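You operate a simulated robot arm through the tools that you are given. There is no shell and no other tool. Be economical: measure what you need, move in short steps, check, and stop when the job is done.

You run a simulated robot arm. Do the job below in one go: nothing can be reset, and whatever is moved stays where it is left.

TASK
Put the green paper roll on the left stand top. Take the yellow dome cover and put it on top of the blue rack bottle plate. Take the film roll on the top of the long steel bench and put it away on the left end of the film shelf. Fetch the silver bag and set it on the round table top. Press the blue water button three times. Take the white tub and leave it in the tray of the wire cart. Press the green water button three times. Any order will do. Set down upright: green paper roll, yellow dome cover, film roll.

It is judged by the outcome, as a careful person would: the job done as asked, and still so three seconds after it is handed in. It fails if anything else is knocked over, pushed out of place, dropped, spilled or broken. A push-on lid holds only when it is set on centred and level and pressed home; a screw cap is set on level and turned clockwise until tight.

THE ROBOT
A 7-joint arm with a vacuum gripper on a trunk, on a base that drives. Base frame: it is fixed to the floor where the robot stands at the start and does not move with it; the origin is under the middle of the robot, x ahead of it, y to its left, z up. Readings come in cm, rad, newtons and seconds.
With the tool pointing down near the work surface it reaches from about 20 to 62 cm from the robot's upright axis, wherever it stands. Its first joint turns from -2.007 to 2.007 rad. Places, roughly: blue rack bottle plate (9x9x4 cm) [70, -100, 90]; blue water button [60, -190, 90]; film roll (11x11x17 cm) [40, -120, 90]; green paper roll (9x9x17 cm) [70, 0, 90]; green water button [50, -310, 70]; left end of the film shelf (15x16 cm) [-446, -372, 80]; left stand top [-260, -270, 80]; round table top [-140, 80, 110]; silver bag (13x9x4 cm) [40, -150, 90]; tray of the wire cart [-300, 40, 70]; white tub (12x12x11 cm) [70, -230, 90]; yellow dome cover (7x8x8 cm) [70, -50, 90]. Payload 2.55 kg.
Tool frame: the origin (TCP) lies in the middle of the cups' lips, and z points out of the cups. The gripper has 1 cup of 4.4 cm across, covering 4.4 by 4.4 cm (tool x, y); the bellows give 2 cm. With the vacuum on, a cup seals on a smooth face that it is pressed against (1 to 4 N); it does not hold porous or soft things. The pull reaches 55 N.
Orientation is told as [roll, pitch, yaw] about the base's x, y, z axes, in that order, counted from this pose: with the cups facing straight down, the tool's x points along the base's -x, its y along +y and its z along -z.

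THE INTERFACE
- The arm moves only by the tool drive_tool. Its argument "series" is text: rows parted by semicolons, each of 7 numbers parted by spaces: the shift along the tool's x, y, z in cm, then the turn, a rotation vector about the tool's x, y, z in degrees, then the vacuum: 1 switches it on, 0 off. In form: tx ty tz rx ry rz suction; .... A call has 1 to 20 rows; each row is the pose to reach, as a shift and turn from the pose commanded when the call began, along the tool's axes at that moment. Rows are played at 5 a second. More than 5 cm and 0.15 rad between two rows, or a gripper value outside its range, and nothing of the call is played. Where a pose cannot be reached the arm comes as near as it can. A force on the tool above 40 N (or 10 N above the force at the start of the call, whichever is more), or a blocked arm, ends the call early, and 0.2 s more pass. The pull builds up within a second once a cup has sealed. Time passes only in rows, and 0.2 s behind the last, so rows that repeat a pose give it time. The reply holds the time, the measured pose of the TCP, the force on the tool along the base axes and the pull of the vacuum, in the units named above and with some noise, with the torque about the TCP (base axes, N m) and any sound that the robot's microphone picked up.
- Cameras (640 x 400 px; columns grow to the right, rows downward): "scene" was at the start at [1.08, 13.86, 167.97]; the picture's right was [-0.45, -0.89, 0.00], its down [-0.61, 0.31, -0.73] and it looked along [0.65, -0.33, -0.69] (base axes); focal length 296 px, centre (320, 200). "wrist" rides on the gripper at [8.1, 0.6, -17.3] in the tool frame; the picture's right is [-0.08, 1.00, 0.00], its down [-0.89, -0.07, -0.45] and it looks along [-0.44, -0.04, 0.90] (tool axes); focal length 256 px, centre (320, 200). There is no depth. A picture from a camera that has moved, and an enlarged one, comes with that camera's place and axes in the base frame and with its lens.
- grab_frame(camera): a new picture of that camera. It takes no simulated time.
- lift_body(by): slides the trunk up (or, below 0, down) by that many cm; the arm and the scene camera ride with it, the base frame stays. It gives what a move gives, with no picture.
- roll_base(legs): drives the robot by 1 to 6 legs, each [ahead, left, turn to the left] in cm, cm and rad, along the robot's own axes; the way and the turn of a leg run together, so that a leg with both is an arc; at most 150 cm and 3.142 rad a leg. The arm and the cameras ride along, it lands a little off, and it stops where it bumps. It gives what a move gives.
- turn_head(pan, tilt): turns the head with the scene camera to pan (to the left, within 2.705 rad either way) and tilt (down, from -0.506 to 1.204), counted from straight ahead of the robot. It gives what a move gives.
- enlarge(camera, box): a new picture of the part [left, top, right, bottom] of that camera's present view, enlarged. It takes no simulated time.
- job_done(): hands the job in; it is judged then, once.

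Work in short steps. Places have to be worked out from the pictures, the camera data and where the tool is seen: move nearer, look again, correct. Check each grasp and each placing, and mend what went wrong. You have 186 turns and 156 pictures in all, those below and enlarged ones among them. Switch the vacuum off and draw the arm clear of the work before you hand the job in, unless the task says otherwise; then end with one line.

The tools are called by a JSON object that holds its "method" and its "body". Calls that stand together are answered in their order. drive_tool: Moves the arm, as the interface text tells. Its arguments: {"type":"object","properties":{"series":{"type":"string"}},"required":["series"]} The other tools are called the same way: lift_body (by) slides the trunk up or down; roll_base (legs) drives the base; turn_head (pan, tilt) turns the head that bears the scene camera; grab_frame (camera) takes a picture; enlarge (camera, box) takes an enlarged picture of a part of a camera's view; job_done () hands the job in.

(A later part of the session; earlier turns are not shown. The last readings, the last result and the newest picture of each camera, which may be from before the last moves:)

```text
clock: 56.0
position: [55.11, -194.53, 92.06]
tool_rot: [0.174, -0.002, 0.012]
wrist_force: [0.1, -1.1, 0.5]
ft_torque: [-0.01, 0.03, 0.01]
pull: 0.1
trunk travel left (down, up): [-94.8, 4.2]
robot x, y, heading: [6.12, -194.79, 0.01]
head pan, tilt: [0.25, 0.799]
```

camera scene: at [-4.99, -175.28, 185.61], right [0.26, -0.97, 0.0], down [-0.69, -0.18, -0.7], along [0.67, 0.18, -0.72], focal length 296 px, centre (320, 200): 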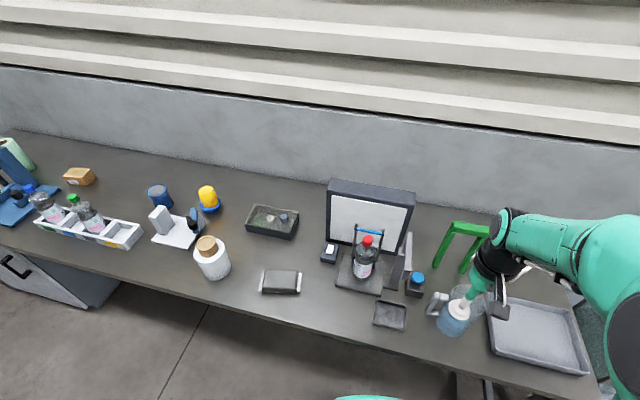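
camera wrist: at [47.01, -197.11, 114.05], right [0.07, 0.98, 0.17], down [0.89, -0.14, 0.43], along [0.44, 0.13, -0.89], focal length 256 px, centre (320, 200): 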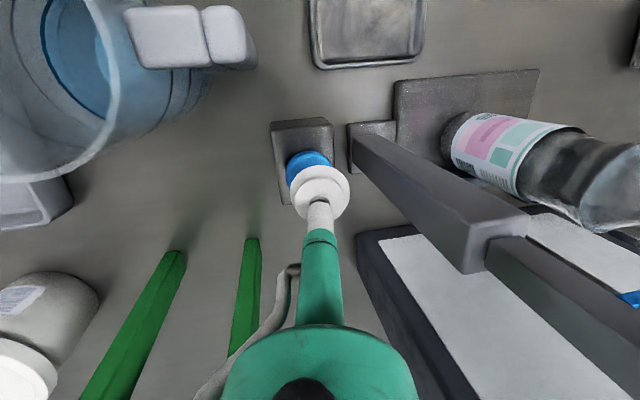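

No contact yet at z=92.1; continue down in small steps.

{"method": "drive_tool", "body": {"series": "0 -0.09 0.49 0 0 0 0; 0 -0.17 0.98 0 0 0 0; 0 -0.26 1.48 0 0 0 0; 0 -0.26 1.48 0 0 0 0"}}

{"method": "grab_frame", "body": {"camera": "wrist"}}

```text
clock: 57.0
position: [54.97, -194.58, 90.47]
tool_rot: [0.176, -0.002, 0.01]
wrist_force: [1.2, -0.4, 4.1]
ft_torque: [0.0, 0.01, 0.04]
pull: 0.0
trunk travel left (down, up): [-94.8, 4.2]
robot x, y, heading: [6.15, -195.16, 0.007]
head pan, tilt: [0.25, 0.799]
heard: click
```

```text
117 pictures are left
camera wrist: at [47.04, -197.04, 107.58], right [0.07, 0.98, 0.17], down [0.89, -0.14, 0.43], along [0.44, 0.12, -0.89], focal length 256 px, centre (320, 200)
```

wrist: 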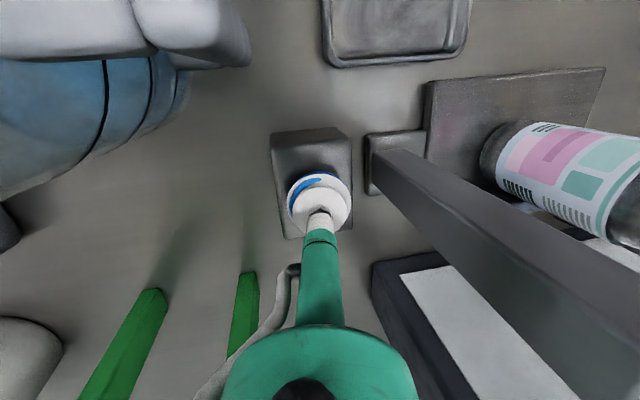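

One click at z=90.5 with 4 N. Release fully, then press a second time.

{"method": "drive_tool", "body": {"series": "0 0.17 -0.98 0 0 0 0; 0 0.35 -1.97 0 0 0 0; 0 0.35 -1.97 0 0 0 0; 0 0.17 -0.98 0 0 0 0; 0 0.09 -0.49 0 0 0 0; 0 0 0 0 0 0 0; 0 0 0 0 0 0 0"}}

```text
clock: 58.6
position: [55.01, -194.68, 90.58]
tool_rot: [0.174, -0.003, 0.011]
wrist_force: [1.1, -1.1, 5.5]
ft_torque: [-0.02, 0.0, 0.01]
pull: 0.1
trunk travel left (down, up): [-94.8, 4.2]
robot x, y, heading: [5.79, -194.75, 0.01]
head pan, tilt: [0.25, 0.799]
heard: click
```

Second click. Third press the same way.

{"method": "drive_tool", "body": {"series": "0 0.17 -0.98 0 0 0 0; 0 0.35 -1.97 0 0 0 0; 0 0.35 -1.97 0 0 0 0; 0 0.17 -0.98 0 0 0 0; 0 0.09 -0.49 0 0 0 0; 0 0 0 0 0 0 0; 0 0 0 0 0 0 0"}}

```text
clock: 60.2
position: [54.9, -194.76, 90.64]
tool_rot: [0.174, -0.002, 0.006]
wrist_force: [-0.3, 2.1, 3.9]
ft_torque: [-0.05, -0.04, -0.01]
pull: 0.1
trunk travel left (down, up): [-94.8, 4.2]
robot x, y, heading: [6.09, -194.77, 0.008]
head pan, tilt: [0.25, 0.799]
heard: click
```

Three clicks on the blue button. Lift straight up, untilt, and retract.

{"method": "drive_tool", "body": {"series": "0 0.7 -4 0 0 0 0; 0 1.4 -8 0 0 0 0; 0 2.2 -12.5 0 0 0 0; 0 3 -17 0 0 0 0; 0 3.7 -21 0 0 0 0; 0 4.4 -25 0 0 0 0; 0 5.1 -29 0 0 0 0; 0 5.5 -31 5 0 0 0; 3 5.5 -31 10 0 0 0; 7 5.5 -31 10 0 0 0; 11 5.5 -31 10 0 0 0; 15 5.5 -31 10 0 0 0; 19 5.5 -31 10 0 0 0; 19 5.5 -31 10 0 0 0"}}

{"method": "turn_head", "body": {"pan": -0.9, "tilt": 0.75}}

{"method": "grab_frame", "body": {"camera": "scene"}}

```text
clock: 63.2
position: [36.05, -194.51, 122.35]
tool_rot: [0.0, 0.0, 0.011]
wrist_force: [0.3, 0.7, -0.3]
ft_torque: [0.02, 0.03, 0.04]
pull: 0.0
trunk travel left (down, up): [-94.8, 4.2]
robot x, y, heading: [5.8, -194.85, 0.01]
head pan, tilt: [0.25, 0.799]
```

```text
clock: 64.6
position: [35.96, -194.49, 122.23]
tool_rot: [0.0, 0.0, 0.01]
wrist_force: [0.6, 0.3, 0.7]
ft_torque: [0.01, -0.01, 0.02]
pull: 0.0
trunk travel left (down, up): [-94.8, 4.2]
robot x, y, heading: [6.0, -194.6, 0.01]
head pan, tilt: [-0.901, 0.75]
```

```text
116 pictures are left
camera scene: at [4.77, -183.66, 186.01], right [-0.78, -0.63, 0.0], down [-0.43, 0.53, -0.73], along [0.46, -0.57, -0.68], focal length 296 px, centre (320, 200)
```

scene: 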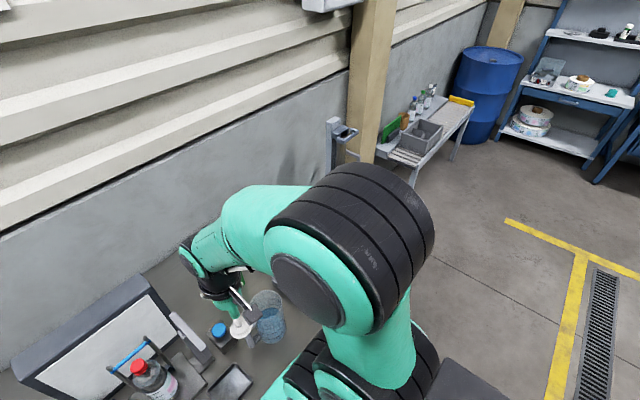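

Back off and drive right toward y≈-290 for the green button.

{"method": "roll_base", "body": {"legs": [[-20, 0, 0], [0, -85, 0]]}}

{"method": "turn_head", "body": {"pan": -0.2, "tilt": 0.75}}

{"method": "grab_frame", "body": {"camera": "scene"}}

{"method": "grab_frame", "body": {"camera": "wrist"}}

```text
clock: 70.3
position: [15.64, -280.29, 122.27]
tool_rot: [0.001, -0.001, -0.008]
wrist_force: [-0.7, 0.0, 0.0]
ft_torque: [0.0, 0.0, 0.02]
pull: 0.1
trunk travel left (down, up): [-94.8, 4.2]
robot x, y, heading: [-14.15, -279.98, -0.004]
head pan, tilt: [-0.901, 0.75]
```

```text
clock: 71.4
position: [15.69, -280.2, 122.29]
tool_rot: [-0.001, 0.0, -0.008]
wrist_force: [-0.3, -0.2, -0.6]
ft_torque: [0.0, -0.04, 0.01]
pull: 0.0
trunk travel left (down, up): [-94.8, 4.2]
robot x, y, heading: [-14.18, -279.91, -0.008]
head pan, tilt: [-0.201, 0.75]
```

```text
115 pictures are left
camera scene: at [-12.21, -264.01, 186.01], right [-0.21, -0.98, 0.0], down [-0.67, 0.14, -0.73], along [0.72, -0.15, -0.68], focal length 296 px, centre (320, 200)
```

scene: 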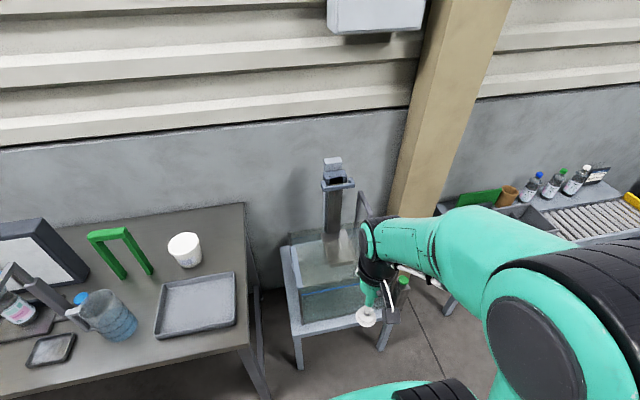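

```text
114 pictures are left
camera wrist: at [7.79, -279.53, 139.4], right [0.09, 1.0, 0.0], down [0.89, -0.08, 0.45], along [0.44, -0.04, -0.9], focal length 256 px, centre (320, 200)
```

wrist: 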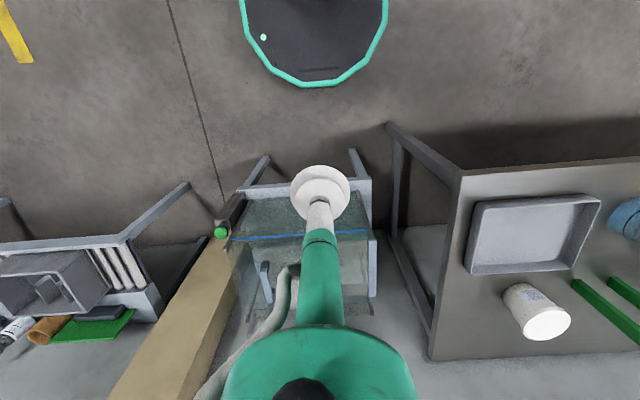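

The green button sits on a black box right of the glass tank, near (49,-313,~72). Move closer for a second view.

{"method": "enlarge", "body": {"camera": "scene", "box": [340, 240, 460, 320]}}

{"method": "roll_base", "body": {"legs": [[0, -32, 0], [10, 0, 0]]}}

{"method": "grab_frame", "body": {"camera": "wrist"}}

{"method": "turn_head", "body": {"pan": 0.3, "tilt": 0.9}}

{"method": "grab_frame", "body": {"camera": "scene"}}

```text
5.00 times, centred on (400, 280) of scene
camera zoom: at [-12.21, -264.01, 186.01], right [-0.21, -0.98, 0.0], down [-0.67, 0.14, -0.73], along [0.72, -0.15, -0.68], focal length 1482 px, centre (-80, -200)
```

zoom: 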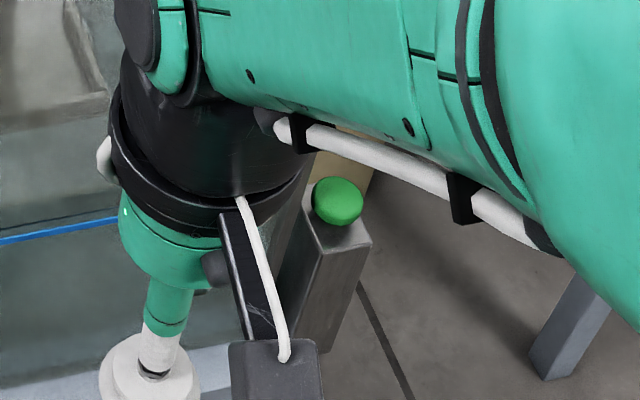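

```text
clock: 74.3
position: [25.26, -313.25, 122.12]
tool_rot: [0.0, 0.0, -0.007]
wrist_force: [-0.2, 0.3, 0.3]
ft_torque: [0.02, -0.04, 0.04]
pull: 0.1
trunk travel left (down, up): [-94.8, 4.2]
robot x, y, heading: [-4.67, -313.21, -0.012]
head pan, tilt: [-0.201, 0.75]
```

```text
112 pictures are left
camera wrist: at [17.3, -312.46, 139.4], right [0.09, 1.0, 0.0], down [0.89, -0.08, 0.45], along [0.44, -0.04, -0.9], focal length 256 px, centre (320, 200)
```

wrist: 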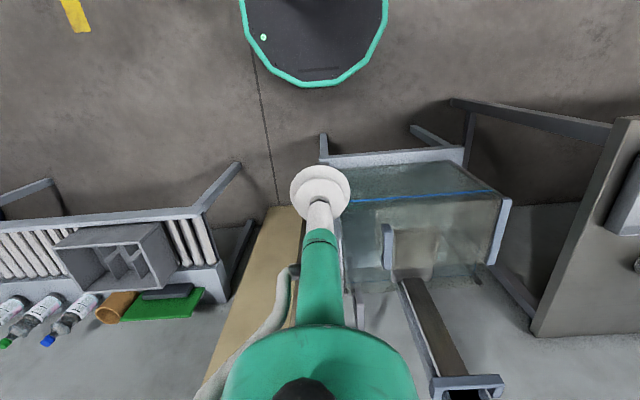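

```text
clock: 75.2
position: [25.29, -313.17, 122.3]
tool_rot: [-0.001, -0.001, -0.008]
wrist_force: [-0.3, 0.1, -0.1]
ft_torque: [0.05, -0.03, -0.04]
pull: 0.1
trunk travel left (down, up): [-94.8, 4.2]
robot x, y, heading: [-5.26, -312.76, -0.006]
head pan, tilt: [0.3, 0.901]
```

```text
111 pictures are left
camera scene: at [-3.66, -293.06, 184.82], right [0.29, -0.96, 0.0], down [-0.75, -0.23, -0.62], along [0.6, 0.18, -0.78], focal length 296 px, centre (320, 200)
```

scene: 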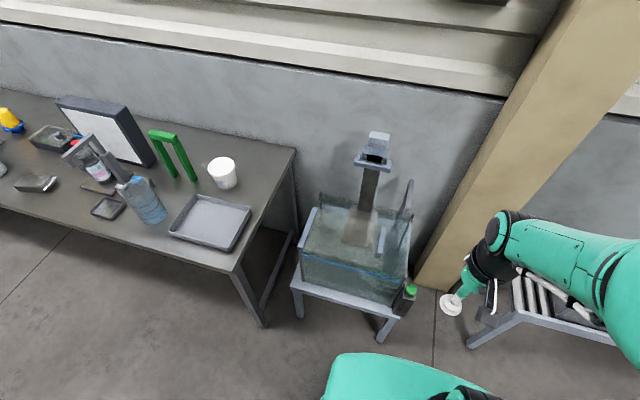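

Button triangulates to ≈(50.3,-314.5,72). Lower the trunk 20 cm and move above it.

{"method": "drive_tool", "body": {"series": "-4 0 0 0 0 0 0; -8 -0.5 0 0 0 0 0; -12 -1 0 0 0 0 0; -16 -1.3 0 0 0 0 0; -20 -1.3 0 0 0 0 0; -20 -1.3 0 0 0 0 0"}}

{"method": "lift_body", "body": {"by": -18}}

{"method": "grab_frame", "body": {"camera": "wrist"}}

{"method": "enlarge", "body": {"camera": "scene", "box": [300, 110, 540, 290]}}

```text
clock: 76.6
position: [45.16, -314.62, 122.34]
tool_rot: [0.001, -0.001, -0.006]
wrist_force: [-0.6, -0.4, 0.4]
ft_torque: [0.01, -0.02, 0.01]
pull: 0.0
trunk travel left (down, up): [-94.8, 4.2]
robot x, y, heading: [-4.6, -313.14, -0.006]
head pan, tilt: [0.3, 0.901]
```

```text
clock: 78.6
position: [45.21, -314.54, 104.32]
tool_rot: [0.001, 0.0, -0.006]
wrist_force: [0.1, 0.6, -0.2]
ft_torque: [0.01, -0.03, 0.01]
pull: 0.0
trunk travel left (down, up): [-76.8, 22.2]
robot x, y, heading: [-4.64, -312.87, -0.005]
head pan, tilt: [0.3, 0.901]
```

```text
110 pictures are left
camera wrist: at [37.24, -313.82, 121.4], right [0.09, 1.0, 0.0], down [0.89, -0.08, 0.45], along [0.44, -0.04, -0.89], focal length 256 px, centre (320, 200)
```

wrist: 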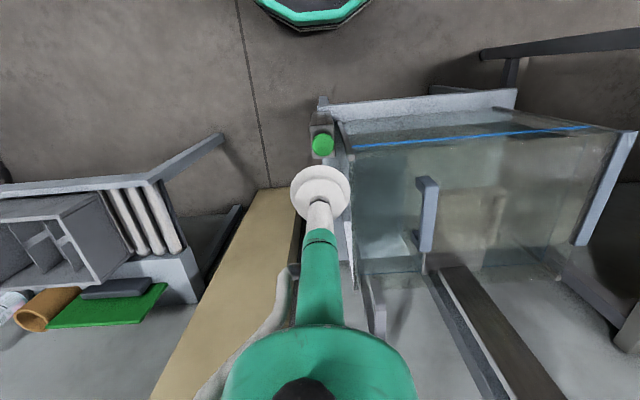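

```text
2.22 times, centred on (420, 200) of scene
camera zoom: at [-3.6, -293.05, 166.82], right [0.29, -0.96, 0.0], down [-0.75, -0.23, -0.62], along [0.59, 0.18, -0.78], focal length 659 px, centre (98, 200)
```

zoom: 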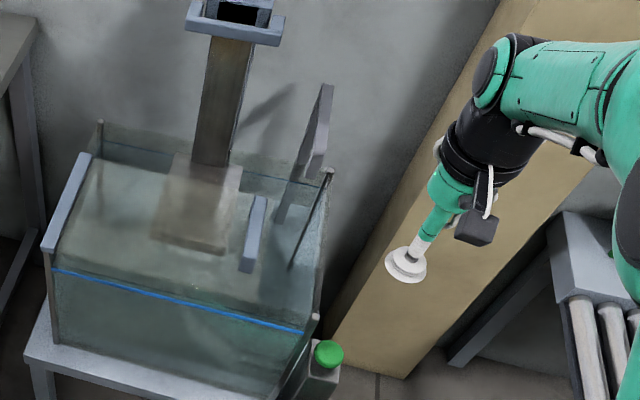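

Button confirmed at (49.7,-314.6,72). Tilt 12° away from the tank and go down to z≈77.

{"method": "drive_tool", "body": {"series": "-2.5 0 0 -6 0 0 0; -4.5 0 3 -12 0 0 0; -4.5 0 7.5 -12 0 0 0; -4.5 0 12 -12 0 0 0; -4.5 0 16.5 -12 0 0 0; -4.5 0 21 -12 0 0 0; -4.5 0 25 -12 0 0 0; -4.5 0 27 -12 0 0 0; -4.5 0 27 -12 0 0 0"}}

{"method": "grab_frame", "body": {"camera": "wrist"}}

{"method": "enlarge", "body": {"camera": "scene", "box": [300, 150, 500, 300]}}

```text
clock: 80.6
position: [49.59, -314.38, 77.03]
tool_rot: [0.21, -0.001, -0.007]
wrist_force: [0.3, 0.0, 0.0]
ft_torque: [0.02, -0.01, 0.01]
pull: 0.1
trunk travel left (down, up): [-76.8, 22.2]
robot x, y, heading: [-4.36, -313.06, -0.009]
head pan, tilt: [0.3, 0.901]
```

```text
108 pictures are left
camera wrist: at [41.6, -317.38, 94.11], right [0.09, 0.97, 0.21], down [0.89, -0.17, 0.42], along [0.45, 0.15, -0.88], focal length 256 px, centre (320, 200)
```

wrist: 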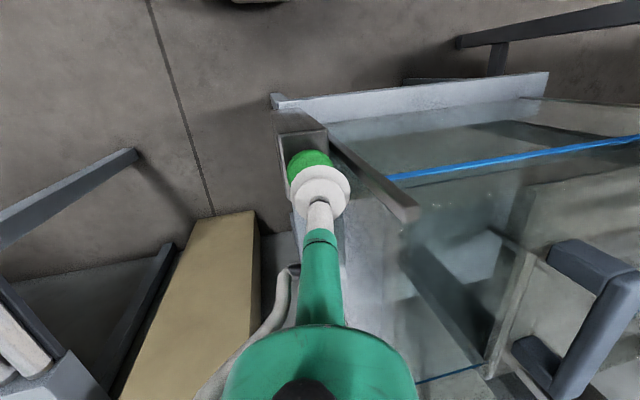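

```text
2.67 times, centred on (400, 225) of scene
camera zoom: at [-3.61, -293.04, 166.81], right [0.29, -0.96, 0.0], down [-0.75, -0.23, -0.62], along [0.59, 0.18, -0.78], focal length 791 px, centre (107, 133)
```

zoom: 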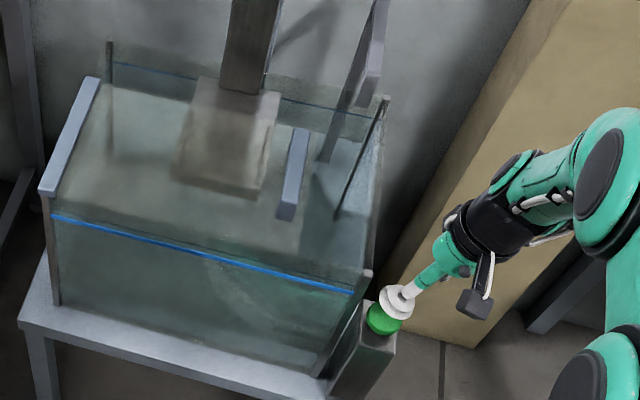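

Well placed and clear. Press down gradually.

{"method": "drive_tool", "body": {"series": "0 -0.62 2.93 0 0 0 0; 0 -0.83 3.91 0 0 0 0; 0 -0.94 4.4 0 0 0 0; 0 -1.04 4.89 0 0 0 0; 0 -1.04 4.89 0 0 0 0"}}

```text
clock: 81.8
position: [49.69, -314.58, 72.19]
tool_rot: [0.207, -0.002, -0.006]
wrist_force: [-0.6, -0.4, 0.9]
ft_torque: [0.02, -0.03, -0.02]
pull: 0.0
trunk travel left (down, up): [-76.8, 22.2]
robot x, y, heading: [-4.74, -312.79, -0.006]
head pan, tilt: [0.3, 0.901]
```

Not yet; a further 1.5 cm in small steps.

{"method": "drive_tool", "body": {"series": "0 -0.1 0.49 0 0 0 0; 0 -0.21 0.98 0 0 0 0; 0 -0.31 1.47 0 0 0 0; 0 -0.31 1.47 0 0 0 0"}}

```text
clock: 82.8
position: [49.65, -314.51, 70.78]
tool_rot: [0.21, -0.001, -0.007]
wrist_force: [0.5, -0.3, 4.6]
ft_torque: [-0.01, 0.04, 0.0]
pull: 0.0
trunk travel left (down, up): [-76.8, 22.2]
robot x, y, heading: [-4.75, -313.22, -0.006]
head pan, tilt: [0.3, 0.901]
heard: click
```

First click. Release and press again.

{"method": "drive_tool", "body": {"series": "0 0.21 -0.98 0 0 0 0; 0 0.42 -1.96 0 0 0 0; 0 0.42 -1.96 0 0 0 0; 0 0.21 -0.98 0 0 0 0; 0 0.1 -0.49 0 0 0 0; 0 0 0 0 0 0 0; 0 0 0 0 0 0 0"}}

```text
clock: 84.4
position: [49.72, -314.43, 70.75]
tool_rot: [0.209, -0.002, -0.009]
wrist_force: [-0.7, 1.6, 3.2]
ft_torque: [-0.03, -0.03, 0.01]
pull: 0.1
trunk travel left (down, up): [-76.8, 22.2]
robot x, y, heading: [-4.73, -312.44, -0.011]
head pan, tilt: [0.3, 0.901]
heard: click
```

Second click; third press.

{"method": "drive_tool", "body": {"series": "0 0.21 -0.98 0 0 0 0; 0 0.42 -1.96 0 0 0 0; 0 0.42 -1.96 0 0 0 0; 0 0.21 -0.98 0 0 0 0; 0 0.1 -0.49 0 0 0 0; 0 0 0 0 0 0 0; 0 0 0 0 0 0 0"}}

```text
clock: 86.0
position: [49.73, -314.67, 70.81]
tool_rot: [0.209, -0.003, -0.008]
wrist_force: [0.7, 0.3, 3.6]
ft_torque: [-0.01, 0.0, 0.0]
pull: 0.0
trunk travel left (down, up): [-76.8, 22.2]
robot x, y, heading: [-4.67, -312.74, -0.009]
head pan, tilt: [0.3, 0.901]
heard: click
```

Three clicks on green. Lift away, untilt, retract and raise the trunk.

{"method": "drive_tool", "body": {"series": "0 0.9 -4.4 0 0 0 0; 0 1.8 -8.8 0 0 0 0; 0 2.7 -13.2 0 0 0 0; 0 3.6 -17.6 0 0 0 0; 0 4.5 -22 0 0 0 0; 0 5.4 -26.4 0 0 0 0; 0 6.3 -30.8 0 0 0 0; 2 6.9 -33 6 0 0 0; 5 6.9 -33 12 0 0 0; 9 6.9 -33 12 0 0 0; 13 6.9 -33 12 0 0 0; 16 6.9 -33 12 0 0 0; 16 6.9 -33 12 0 0 0"}}

{"method": "lift_body", "body": {"by": 18}}

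{"method": "roll_base", "body": {"legs": [[-5, 0, 0], [0, 83, 0]]}}

{"method": "grab_frame", "body": {"camera": "wrist"}}

{"method": "grab_frame", "body": {"camera": "scene"}}

```text
clock: 88.8
position: [33.73, -314.68, 104.31]
tool_rot: [0.0, 0.001, -0.007]
wrist_force: [1.0, -0.1, 0.0]
ft_torque: [0.0, -0.01, -0.01]
pull: 0.0
out of reach, approached as far as the arm can: row 7
trunk travel left (down, up): [-76.8, 22.2]
robot x, y, heading: [-4.96, -312.63, -0.01]
head pan, tilt: [0.3, 0.901]
```

```text
clock: 90.8
position: [33.69, -314.71, 122.24]
tool_rot: [0.0, 0.001, -0.009]
wrist_force: [0.1, -0.5, -0.2]
ft_torque: [0.0, 0.01, -0.03]
pull: 0.0
trunk travel left (down, up): [-94.8, 4.2]
robot x, y, heading: [-4.76, -312.92, -0.007]
head pan, tilt: [0.3, 0.901]
```

```text
clock: 95.8
position: [28.42, -230.63, 122.23]
tool_rot: [0.002, -0.001, 0.017]
wrist_force: [-0.6, -0.3, 0.2]
ft_torque: [-0.02, -0.04, 0.0]
pull: 0.0
trunk travel left (down, up): [-94.8, 4.2]
robot x, y, heading: [-10.28, -229.52, 0.015]
head pan, tilt: [0.3, 0.901]
```

```text
106 pictures are left
camera wrist: at [20.5, -230.06, 139.49], right [0.06, 1.0, 0.0], down [0.89, -0.05, 0.45], along [0.45, -0.03, -0.9], focal length 256 px, centre (320, 200)
```

wrist: 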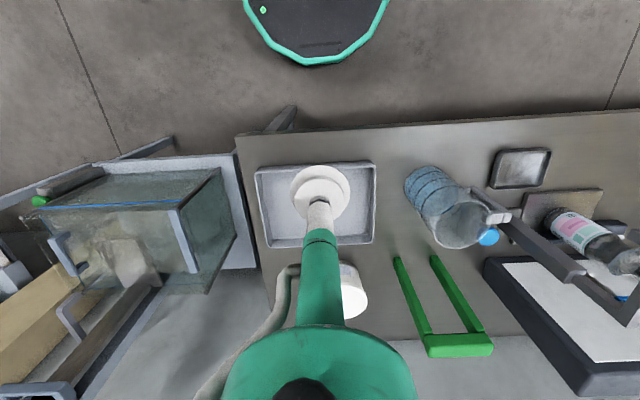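

```text
105 pictures are left
camera scene: at [-9.36, -209.94, 184.81], right [0.31, -0.95, 0.0], down [-0.74, -0.25, -0.62], along [0.59, 0.19, -0.78], focal length 296 px, centre (320, 200)
```

scene: 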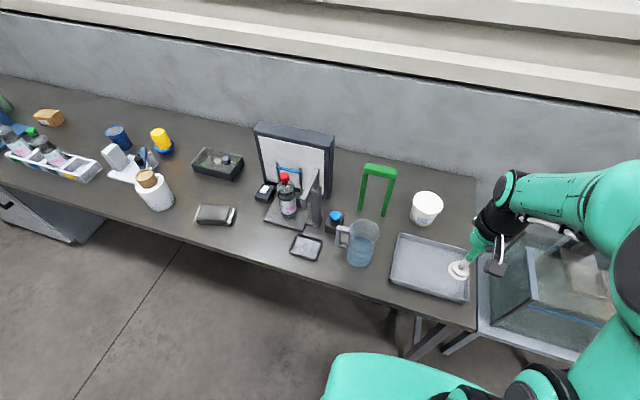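

Tub top ≈ (70.2,-227.3,96.2). Check the lid closely and drive in.

{"method": "enlarge", "body": {"camera": "scene", "box": [380, 160, 480, 240]}}

{"method": "roll_base", "body": {"legs": [[0, 7, -0.015], [20, 0, 0]]}}

{"method": "drive_tool", "body": {"series": "-2 0 4 0 0 0 0; -4 -1 8 0 0 0 0; -6 -1 12 0 0 0 0; -8 -1 15 0 0 0 0; -8 -1 15 0 0 0 0"}}

{"method": "grab_frame", "body": {"camera": "wrist"}}

```text
5.00 times, centred on (430, 200) of scene
camera zoom: at [-9.36, -209.94, 184.81], right [0.31, -0.95, 0.0], down [-0.74, -0.25, -0.62], along [0.59, 0.19, -0.78], focal length 1482 px, centre (-230, 200)
```

zoom: 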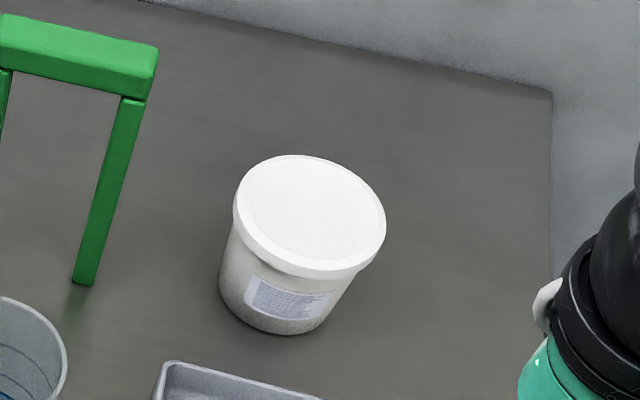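

```text
clock: 98.0
position: [48.21, -223.98, 122.25]
tool_rot: [-0.001, 0.001, 0.005]
wrist_force: [0.1, -0.2, -0.1]
ft_torque: [-0.03, 0.05, -0.01]
pull: 0.0
trunk travel left (down, up): [-94.8, 4.2]
robot x, y, heading: [9.78, -222.76, 0.005]
head pan, tilt: [0.3, 0.901]
```

```text
clock: 99.2
position: [56.19, -224.92, 107.27]
tool_rot: [0.001, -0.001, 0.005]
wrist_force: [-0.2, -0.2, -0.2]
ft_torque: [0.01, -0.03, 0.0]
pull: 0.0
trunk travel left (down, up): [-94.8, 4.2]
robot x, y, heading: [10.05, -222.42, 0.005]
head pan, tilt: [0.3, 0.901]
```

```text
103 pictures are left
camera wrist: at [48.26, -224.33, 124.52], right [0.07, 1.0, 0.0], down [0.89, -0.07, 0.45], along [0.45, -0.03, -0.89], focal length 256 px, centre (320, 200)
```

wrist: 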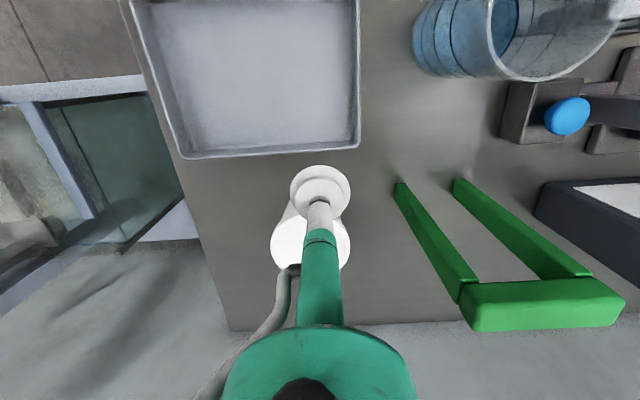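

Lid centre at ≈(69.7,-227.1). Move over it, then down with vacuum.

{"method": "drive_tool", "body": {"series": "-4 -0.5 1 0 0 0 0; -8 -1.2 3 0 0 0 0; -12 -2 5 0 0 0 0; -13.6 -2.2 7 0 0 0 0; -13.6 -2.2 7 0 0 0 0"}}

{"method": "grab_frame", "body": {"camera": "wrist"}}

```text
clock: 100.4
position: [69.84, -227.1, 100.27]
tool_rot: [0.001, 0.001, 0.006]
wrist_force: [0.0, -0.7, -0.1]
ft_torque: [-0.01, -0.01, 0.01]
pull: 0.2
trunk travel left (down, up): [-94.8, 4.2]
robot x, y, heading: [10.0, -222.77, 0.002]
head pan, tilt: [0.3, 0.901]
```

```text
102 pictures are left
camera wrist: at [61.86, -226.48, 117.42], right [0.07, 1.0, 0.0], down [0.89, -0.07, 0.45], along [0.45, -0.03, -0.89], focal length 256 px, centre (320, 200)
```

wrist: 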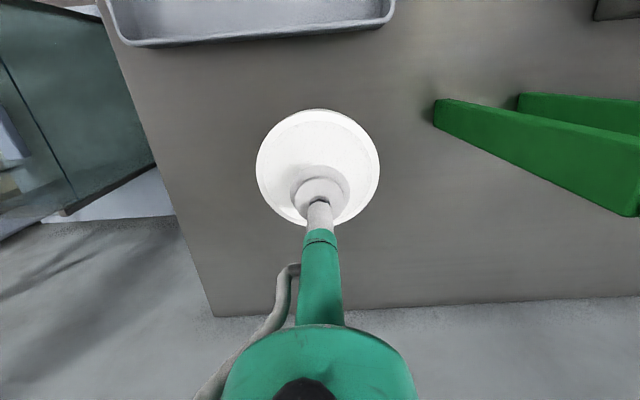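

Centred. Descend with vacuum.

{"method": "drive_tool", "body": {"series": "0.4 -0.2 2 0 0 0 1; 0.4 -0.2 3.5 0 0 0 1; 0.4 -0.2 4 0 0 0 1; 0.4 -0.2 4.4 0 0 0 1; 0.4 -0.2 4.4 0 0 0 1; 0.4 -0.2 4.4 0 0 0 1"}}

```text
clock: 101.8
position: [69.35, -227.3, 95.94]
tool_rot: [0.001, -0.004, 0.004]
wrist_force: [-3.0, 1.6, 8.7]
ft_torque: [0.07, -0.24, 0.07]
pull: 55.5
trunk travel left (down, up): [-94.8, 4.2]
robot x, y, heading: [9.64, -222.06, 0.002]
head pan, tilt: [0.3, 0.901]
```

Sealed. Lift straight, then retract over the tray.

{"method": "drive_tool", "body": {"series": "0 0 -2 0 0 0 1; 0 0 -6 0 0 0 1; 0 0 -10 0 0 0 1; 2 0 -14 0 0 0 1; 5 0 -17 0 0 0 1; 9 0 -19 0 0 0 1; 13 0 -20 0 0 0 1; 17 0 -20 0 0 0 1; 21 0 -20 0 0 0 1; 25 0 -20 0 0 0 1; 29 0 -20 0 0 0 1; 29 0 -20 0 0 0 1"}}

{"method": "grab_frame", "body": {"camera": "wrist"}}

```text
clock: 104.4
position: [40.49, -227.39, 115.91]
tool_rot: [0.0, -0.001, 0.006]
wrist_force: [-0.1, 0.4, -5.8]
ft_torque: [-0.01, 0.12, 0.01]
pull: 54.5
trunk travel left (down, up): [-94.8, 4.2]
robot x, y, heading: [9.87, -222.81, 0.002]
head pan, tilt: [0.3, 0.901]
```

```text
101 pictures are left
camera wrist: at [32.52, -226.83, 133.09], right [0.07, 1.0, 0.0], down [0.89, -0.07, 0.45], along [0.44, -0.03, -0.9], focal length 256 px, centre (320, 200)
```

wrist: 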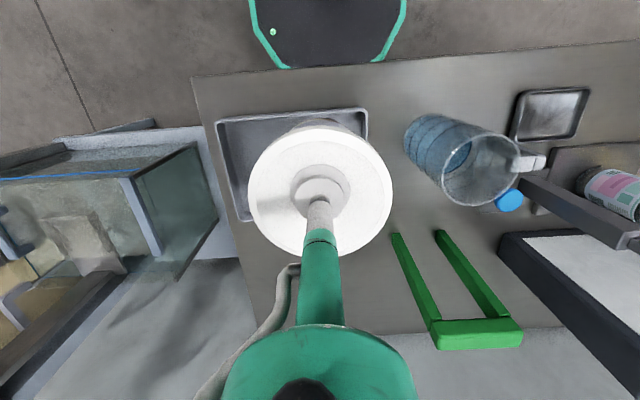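

Tub held. Back out from the bench into open floor and look toward the wire cart.

{"method": "roll_base", "body": {"legs": [[-50, 0, 0], [-105, 90, 0], [0, 0, 3.1]]}}

{"method": "turn_head", "body": {"pan": -0.5, "tilt": 0.35}}

{"method": "grab_frame", "body": {"camera": "scene"}}

{"method": "turn_head", "body": {"pan": 0.6, "tilt": 0.35}}

{"method": "grab_frame", "body": {"camera": "scene"}}

```text
clock: 121.2
position: [-176.96, -122.48, 115.84]
tool_rot: [0.001, 0.001, 3.079]
wrist_force: [0.0, 0.5, -5.5]
ft_torque: [-0.01, -0.04, -0.03]
pull: 54.8
trunk travel left (down, up): [-94.8, 4.2]
robot x, y, heading: [-146.42, -129.12, 3.078]
head pan, tilt: [0.3, 0.901]
```

```text
clock: 122.4
position: [-176.79, -122.54, 116.02]
tool_rot: [0.001, -0.001, 3.081]
wrist_force: [-0.2, 0.4, -5.3]
ft_torque: [0.01, -0.08, 0.04]
pull: 54.9
trunk travel left (down, up): [-94.8, 4.2]
robot x, y, heading: [-146.81, -129.48, 3.078]
head pan, tilt: [-0.499, 0.351]
```

```text
100 pictures are left
camera scene: at [-149.99, -142.45, 189.56], right [0.53, 0.85, 0.0], down [0.29, -0.18, -0.94], along [-0.8, 0.5, -0.34], focal length 296 px, centre (320, 200)
```

scene: 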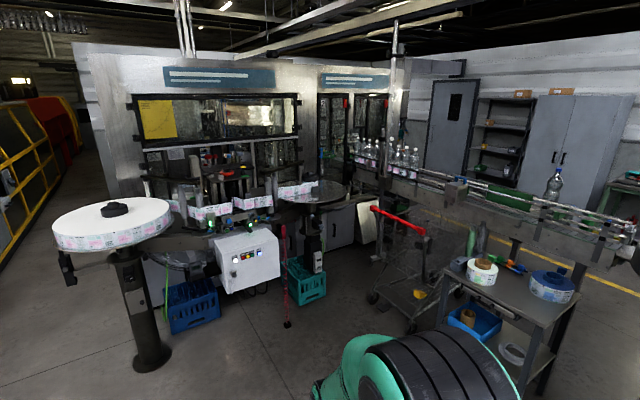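

```text
clock: 123.7
position: [-176.87, -122.53, 115.84]
tool_rot: [0.0, 0.001, 3.081]
wrist_force: [-1.1, 0.7, -6.6]
ft_torque: [0.0, -0.09, -0.03]
pull: 54.9
trunk travel left (down, up): [-94.8, 4.2]
robot x, y, heading: [-146.62, -129.18, 3.079]
head pan, tilt: [0.6, 0.351]
```

```text
99 pictures are left
camera scene: at [-150.1, -152.17, 189.57], right [-0.51, 0.86, 0.0], down [0.3, 0.18, -0.94], along [-0.81, -0.48, -0.34], focal length 296 px, centre (320, 200)
```

scene: 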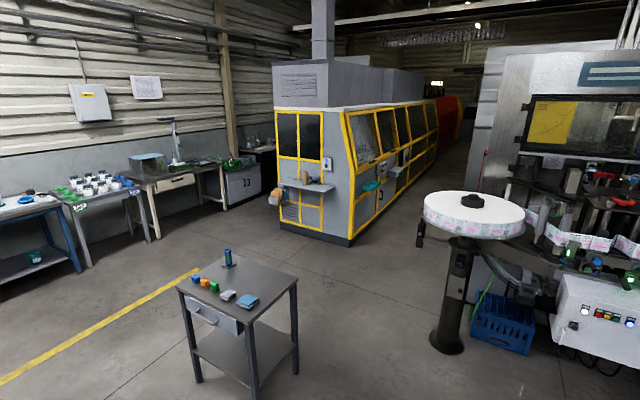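

The cart with the red handle is around (405,250). Zoom in.

{"method": "turn_head", "body": {"pan": -0.75, "tilt": 0.5}}

{"method": "enlarge", "body": {"camera": "scene", "box": [180, 60, 500, 260]}}

```text
clock: 125.2
position: [-176.79, -122.52, 115.98]
tool_rot: [-0.001, -0.001, 3.082]
wrist_force: [0.0, 0.9, -5.2]
ft_torque: [-0.01, -0.06, 0.0]
pull: 54.3
trunk travel left (down, up): [-94.8, 4.2]
robot x, y, heading: [-146.72, -129.07, 3.076]
head pan, tilt: [-0.75, 0.499]
```

```text
2.00 times, centred on (340, 160) of scene
camera zoom: at [-148.36, -140.8, 188.2], right [0.73, 0.69, 0.0], down [0.33, -0.35, -0.88], along [-0.6, 0.64, -0.48], focal length 593 px, centre (280, 280)
```

zoom: 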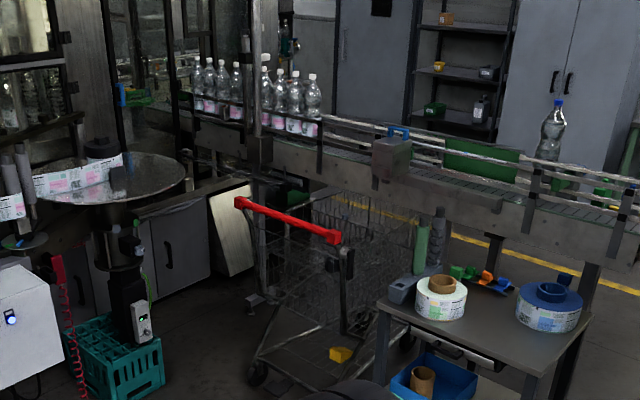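

The cart's handle lies along x from -317 to -264 at y≈14, basket beyond it. Raise the tub, turn to face +y and drive in front of the handle.

{"method": "drive_tool", "body": {"series": "0 0 -4 0 0 0 1; 0 0 -8 0 0 0 1; 0 0 -8 0 0 0 1"}}

{"method": "roll_base", "body": {"legs": [[0, 0, -1.508], [35, 65, 0], [30, 70, 0]]}}

{"method": "turn_head", "body": {"pan": 0.4, "tilt": 0.8}}

{"method": "grab_frame", "body": {"camera": "scene"}}

{"method": "grab_frame", "body": {"camera": "wrist"}}

```text
clock: 126.0
position: [-176.67, -122.38, 124.02]
tool_rot: [0.002, 0.001, 3.081]
wrist_force: [0.3, 0.3, -5.4]
ft_torque: [-0.01, -0.08, -0.01]
pull: 55.5
trunk travel left (down, up): [-94.8, 4.2]
robot x, y, heading: [-146.94, -129.38, 3.077]
head pan, tilt: [-0.75, 0.499]
```

```text
clock: 137.5
position: [-277.73, -33.35, 123.96]
tool_rot: [0.001, 0.0, 1.566]
wrist_force: [-0.6, -1.2, -4.5]
ft_torque: [-0.06, -0.03, -0.03]
pull: 55.2
trunk travel left (down, up): [-94.8, 4.2]
robot x, y, heading: [-283.04, -63.42, 1.565]
head pan, tilt: [-0.75, 0.499]
```

```text
clock: 138.9
position: [-277.66, -33.2, 124.02]
tool_rot: [0.0, -0.001, 1.569]
wrist_force: [0.2, 1.0, -6.1]
ft_torque: [-0.05, 0.01, 0.04]
pull: 55.4
trunk travel left (down, up): [-94.8, 4.2]
robot x, y, heading: [-282.68, -63.56, 1.566]
head pan, tilt: [0.4, 0.799]
```

```text
97 pictures are left
camera scene: at [-303.93, -62.05, 185.61], right [0.92, 0.38, 0.0], down [0.28, -0.66, -0.7], along [-0.27, 0.64, -0.72], focal length 296 px, centre (320, 200)
```

scene: 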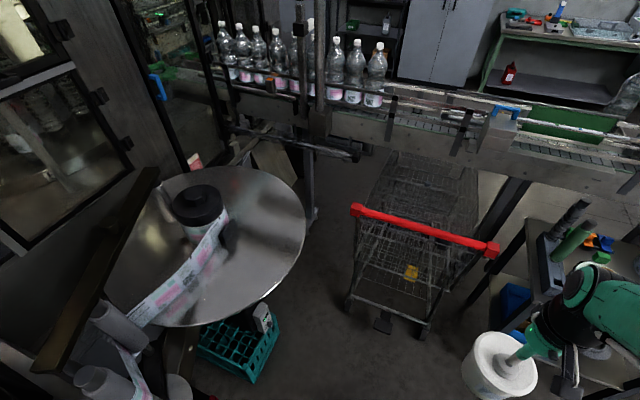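

```text
96 pictures are left
camera wrist: at [-278.3, -41.27, 141.19], right [-1.0, 0.08, 0.0], down [0.07, 0.89, 0.45], along [0.04, 0.44, -0.9], focal length 256 px, centre (320, 200)
```

wrist: 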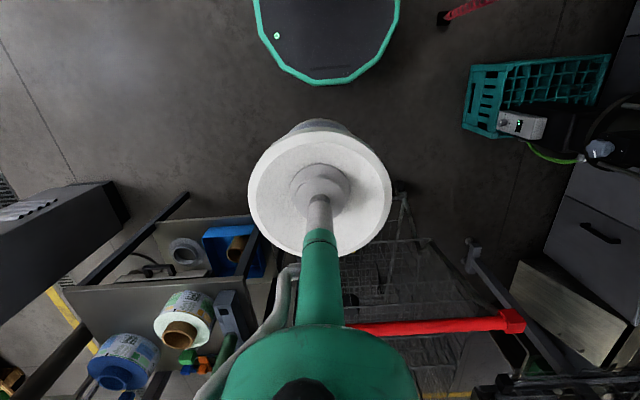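

Handle: x −322…−270, y≈17.4, z≈97. Zoom in on the basket/tray.

{"method": "enlarge", "body": {"camera": "scene", "box": [330, 140, 510, 350]}}

```text
1.90 times, centred on (420, 245) of scene
camera zoom: at [-303.93, -62.05, 185.61], right [0.92, 0.38, 0.0], down [0.28, -0.66, -0.7], along [-0.27, 0.64, -0.72], focal length 565 px, centre (130, 114)
```

zoom: 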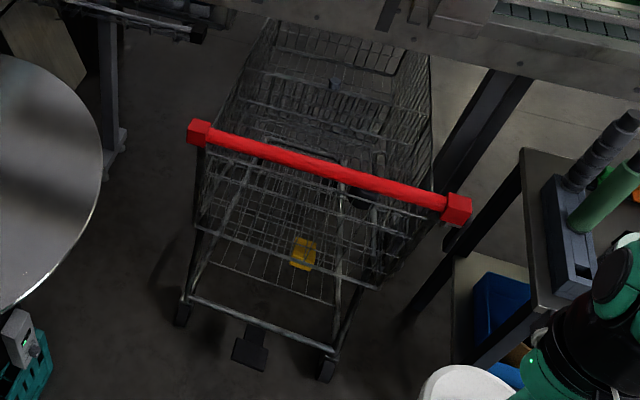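

The basket lies right behind the handle. Line up with the cart centre and drive nearer, tub well above the handle.

{"method": "roll_base", "body": {"legs": [[0, 14, 0], [36, 0, 0]]}}

{"method": "turn_head", "body": {"pan": 0.45, "tilt": 1.05}}

{"method": "grab_frame", "body": {"camera": "scene"}}

{"method": "grab_frame", "body": {"camera": "wrist"}}

```text
clock: 142.1
position: [-291.27, 3.08, 123.96]
tool_rot: [-0.002, 0.002, 1.567]
wrist_force: [0.1, 0.6, -5.5]
ft_torque: [-0.1, -0.01, -0.02]
pull: 54.5
trunk travel left (down, up): [-94.8, 4.2]
robot x, y, heading: [-296.52, -27.31, 1.571]
head pan, tilt: [0.4, 0.799]
```

```text
clock: 142.9
position: [-291.38, 3.13, 123.94]
tool_rot: [0.001, 0.0, 1.569]
wrist_force: [0.4, 0.3, -5.5]
ft_torque: [-0.12, -0.02, -0.01]
pull: 54.5
trunk travel left (down, up): [-94.8, 4.2]
robot x, y, heading: [-296.42, -27.2, 1.568]
head pan, tilt: [0.45, 1.051]
```

```text
94 pictures are left
camera scene: at [-317.28, -27.24, 183.75], right [0.9, 0.43, 0.0], down [0.38, -0.78, -0.5], along [-0.22, 0.45, -0.87], focal length 296 px, centre (320, 200)
```

scene: 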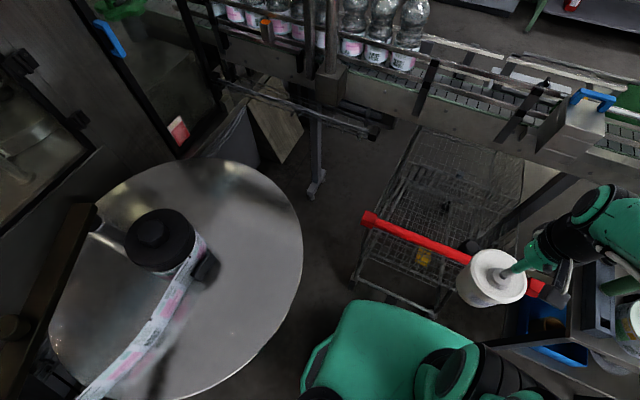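

```text
93 pictures are left
camera wrist: at [-291.94, -4.97, 141.19], right [-1.0, 0.08, 0.0], down [0.07, 0.89, 0.45], along [0.04, 0.44, -0.9], focal length 256 px, centre (320, 200)
```

wrist: 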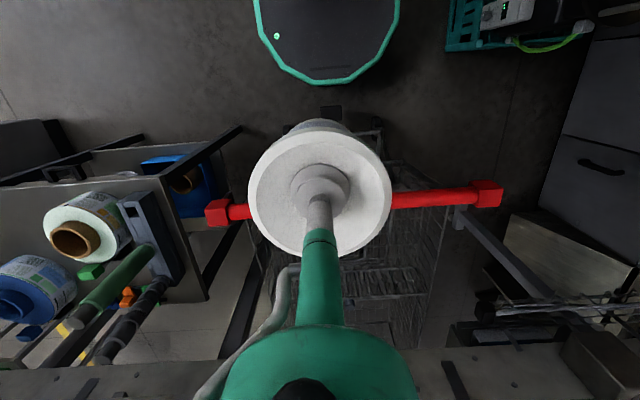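

Zoom in on the basket area from here.

{"method": "enlarge", "body": {"camera": "scene", "box": [340, 110, 560, 330]}}

{"method": "enlarge", "body": {"camera": "wrist", "box": [220, 90, 500, 360]}}

```text
1.82 times, centred on (450, 220) of scene
camera zoom: at [-317.28, -27.24, 183.75], right [0.9, 0.43, 0.0], down [0.38, -0.78, -0.5], along [-0.22, 0.45, -0.87], focal length 539 px, centre (84, 164)
```

zoom: 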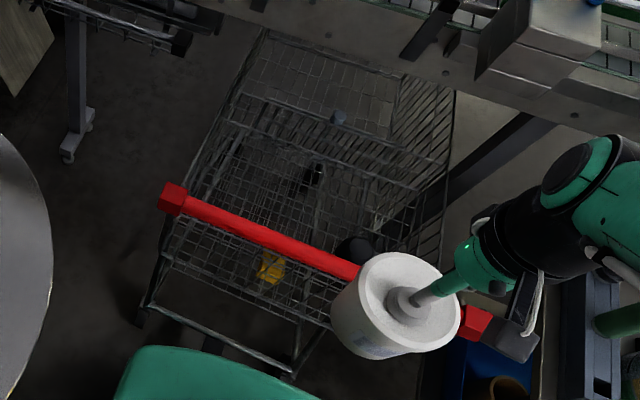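

```text
1.48 times, centred on (360, 225) of wrist
camera zoom: at [-291.94, -4.97, 141.19], right [-1.0, 0.08, 0.0], down [0.07, 0.89, 0.45], along [0.04, 0.44, -0.9], focal length 379 px, centre (261, 163)
```

zoom: 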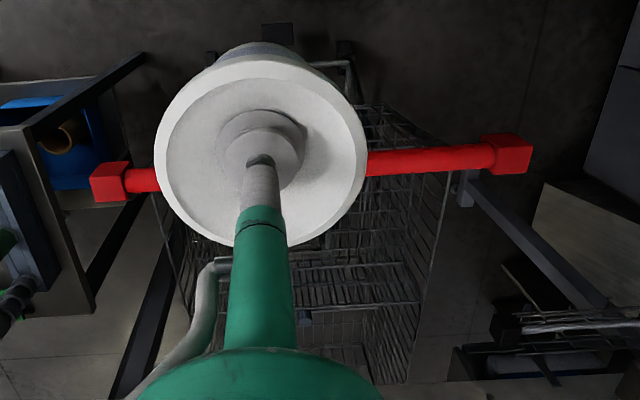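

I zoom finer into the basket's interior.

{"method": "enlarge", "body": {"camera": "scene", "box": [390, 115, 510, 235]}}

```text
3.33 times, centred on (450, 175) of scene
camera zoom: at [-317.28, -27.24, 183.75], right [0.9, 0.43, 0.0], down [0.38, -0.78, -0.5], along [-0.22, 0.45, -0.87], focal length 988 px, centre (-113, 283)
```

zoom: 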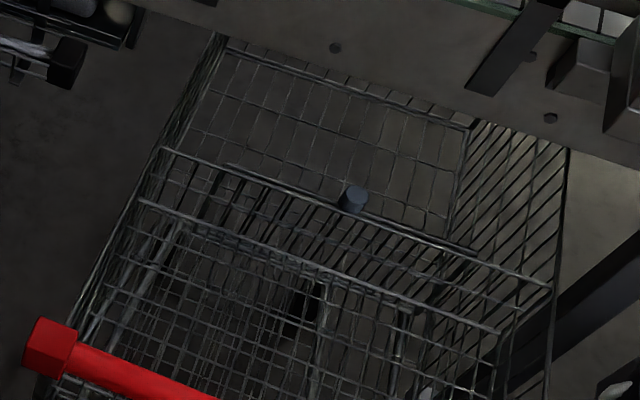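

There's a wire tray between the handle (y≈17) and a cross bar at y≈50, z≈82. Drive 8 cm closer and extend over the tray's middle, (-297.5,36).

{"method": "roll_base", "body": {"legs": [[8, 0, 0]]}}

{"method": "drive_tool", "body": {"series": "-4 1.5 0 0 0 0 1; -8 3 0 0 0 0 1; -12 4.5 1 0 0 0 1; -16 6 2 0 0 0 1; -20 6.2 4 0 0 0 1; -24.5 6.2 6 0 0 0 1; -24.5 6.2 6 0 0 0 1"}}

{"method": "grab_frame", "body": {"camera": "scene"}}

{"method": "grab_frame", "body": {"camera": "wrist"}}

```text
clock: 144.1
position: [-291.38, 11.22, 123.88]
tool_rot: [-0.001, 0.006, 1.57]
wrist_force: [-0.3, 1.0, -6.0]
ft_torque: [-0.09, 0.03, 0.0]
pull: 54.9
trunk travel left (down, up): [-94.8, 4.2]
robot x, y, heading: [-296.49, -19.21, 1.567]
head pan, tilt: [0.45, 1.051]
stopped in leg 1: the robot was blocked; the commanded pose is now the measured one
```

```text
clock: 145.7
position: [-297.51, 35.24, 118.26]
tool_rot: [-0.001, -0.001, 1.569]
wrist_force: [-0.8, -0.6, -5.1]
ft_torque: [-0.07, 0.03, 0.01]
pull: 54.6
trunk travel left (down, up): [-94.8, 4.2]
robot x, y, heading: [-296.41, -19.24, 1.567]
head pan, tilt: [0.45, 1.051]
```

```text
89 pictures are left
camera scene: at [-317.27, -19.55, 183.75], right [0.9, 0.43, 0.0], down [0.38, -0.78, -0.5], along [-0.21, 0.45, -0.87], focal length 296 px, centre (320, 200)
```

scene: 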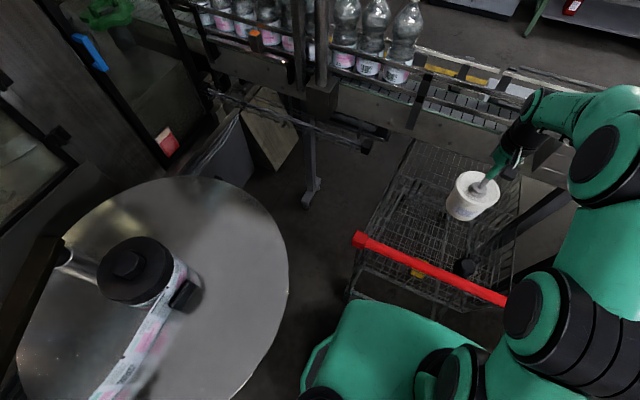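

```text
88 pictures are left
camera wrist: at [-298.05, 27.12, 135.35], right [-1.0, 0.08, 0.0], down [0.07, 0.89, 0.45], along [0.04, 0.44, -0.9], focal length 256 px, centre (320, 200)
```

wrist: 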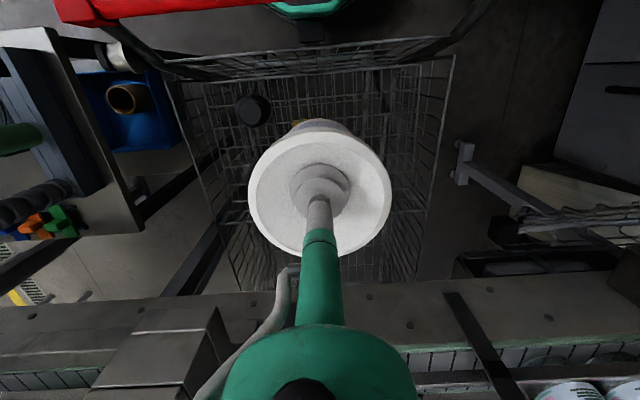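

The base touched something lightly; the handle hasn't shifted. Zoom to see where the tub would land.

{"method": "enlarge", "body": {"camera": "scene", "box": [340, 130, 540, 310]}}

{"method": "enlarge", "body": {"camera": "wrist", "box": [150, 0, 470, 310]}}

```text
2.22 times, centred on (440, 220) of scene
camera zoom: at [-317.27, -19.55, 183.75], right [0.9, 0.43, 0.0], down [0.38, -0.78, -0.5], along [-0.21, 0.45, -0.87], focal length 659 px, centre (53, 156)
```

zoom: 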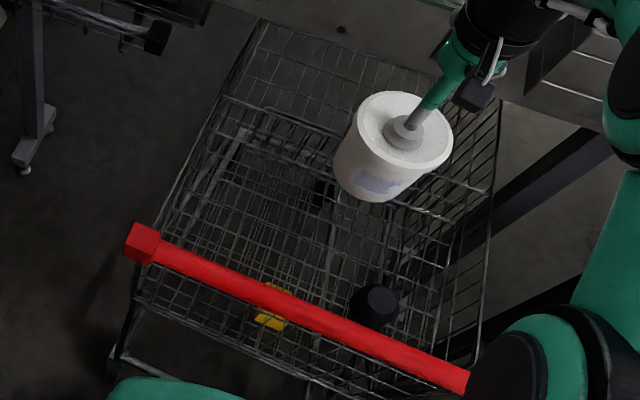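

```text
1.29 times, centred on (310, 155) of wrist
camera zoom: at [-298.05, 27.12, 135.35], right [-1.0, 0.08, 0.0], down [0.07, 0.89, 0.45], along [0.04, 0.44, -0.9], focal length 330 px, centre (333, 258)
```

zoom: 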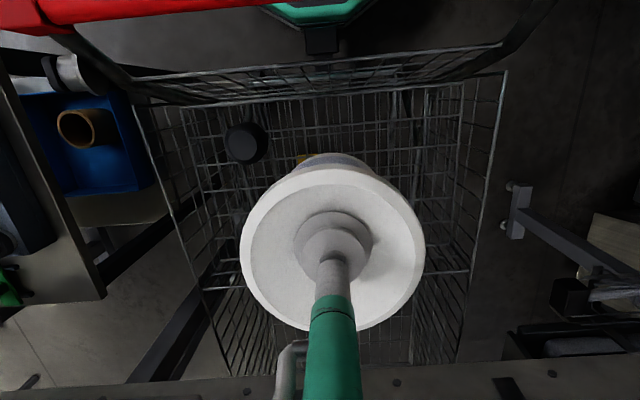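

A black cup-like item stands in the tray at (-283,33), top z≈78, so the tray floor is ~70. I shift 3 cm away from it and lower to TCP z≈90.

{"method": "drive_tool", "body": {"series": "-1 1.5 3 0 0 0 1; -1 3 7 0 0 0 1; -1 3 11.5 0 0 0 1; -1 3 16 0 0 0 1; -1 3 20.5 0 0 0 1; -1 3 25 0 0 0 1; -1 3 28 0 0 0 1; -1 3 28 0 0 0 1"}}

{"method": "enlarge", "body": {"camera": "scene", "box": [340, 130, 540, 310]}}

{"method": "grab_frame", "body": {"camera": "wrist"}}

```text
clock: 147.5
position: [-300.38, 36.56, 90.23]
tool_rot: [0.001, 0.001, 1.569]
wrist_force: [-0.2, 0.0, -6.2]
ft_torque: [-0.09, 0.01, 0.01]
pull: 54.4
trunk travel left (down, up): [-94.8, 4.2]
robot x, y, heading: [-296.11, -19.07, 1.565]
head pan, tilt: [0.45, 1.051]
```

```text
2.22 times, centred on (440, 220) of scene
camera zoom: at [-317.26, -19.25, 183.75], right [0.9, 0.43, 0.0], down [0.38, -0.78, -0.5], along [-0.21, 0.45, -0.87], focal length 659 px, centre (53, 156)
```

zoom: 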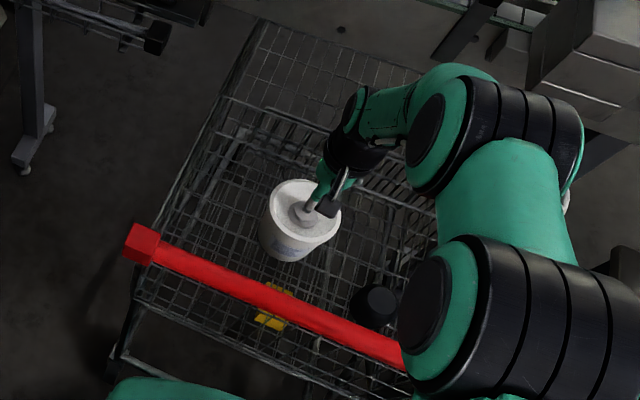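

```text
84 pictures are left
camera wrist: at [-301.0, 28.59, 107.4], right [-1.0, 0.08, 0.0], down [0.07, 0.89, 0.45], along [0.04, 0.44, -0.9], focal length 256 px, centre (320, 200)
```

wrist: 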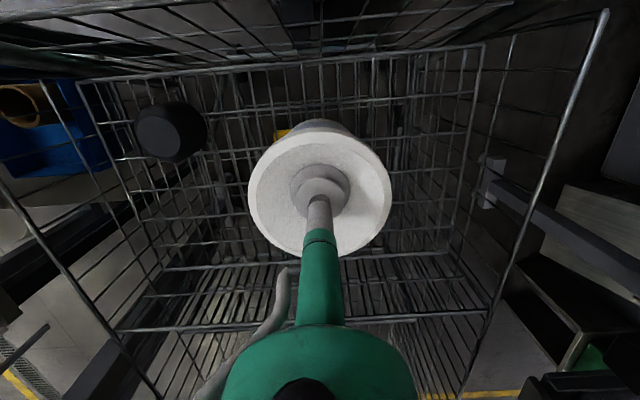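

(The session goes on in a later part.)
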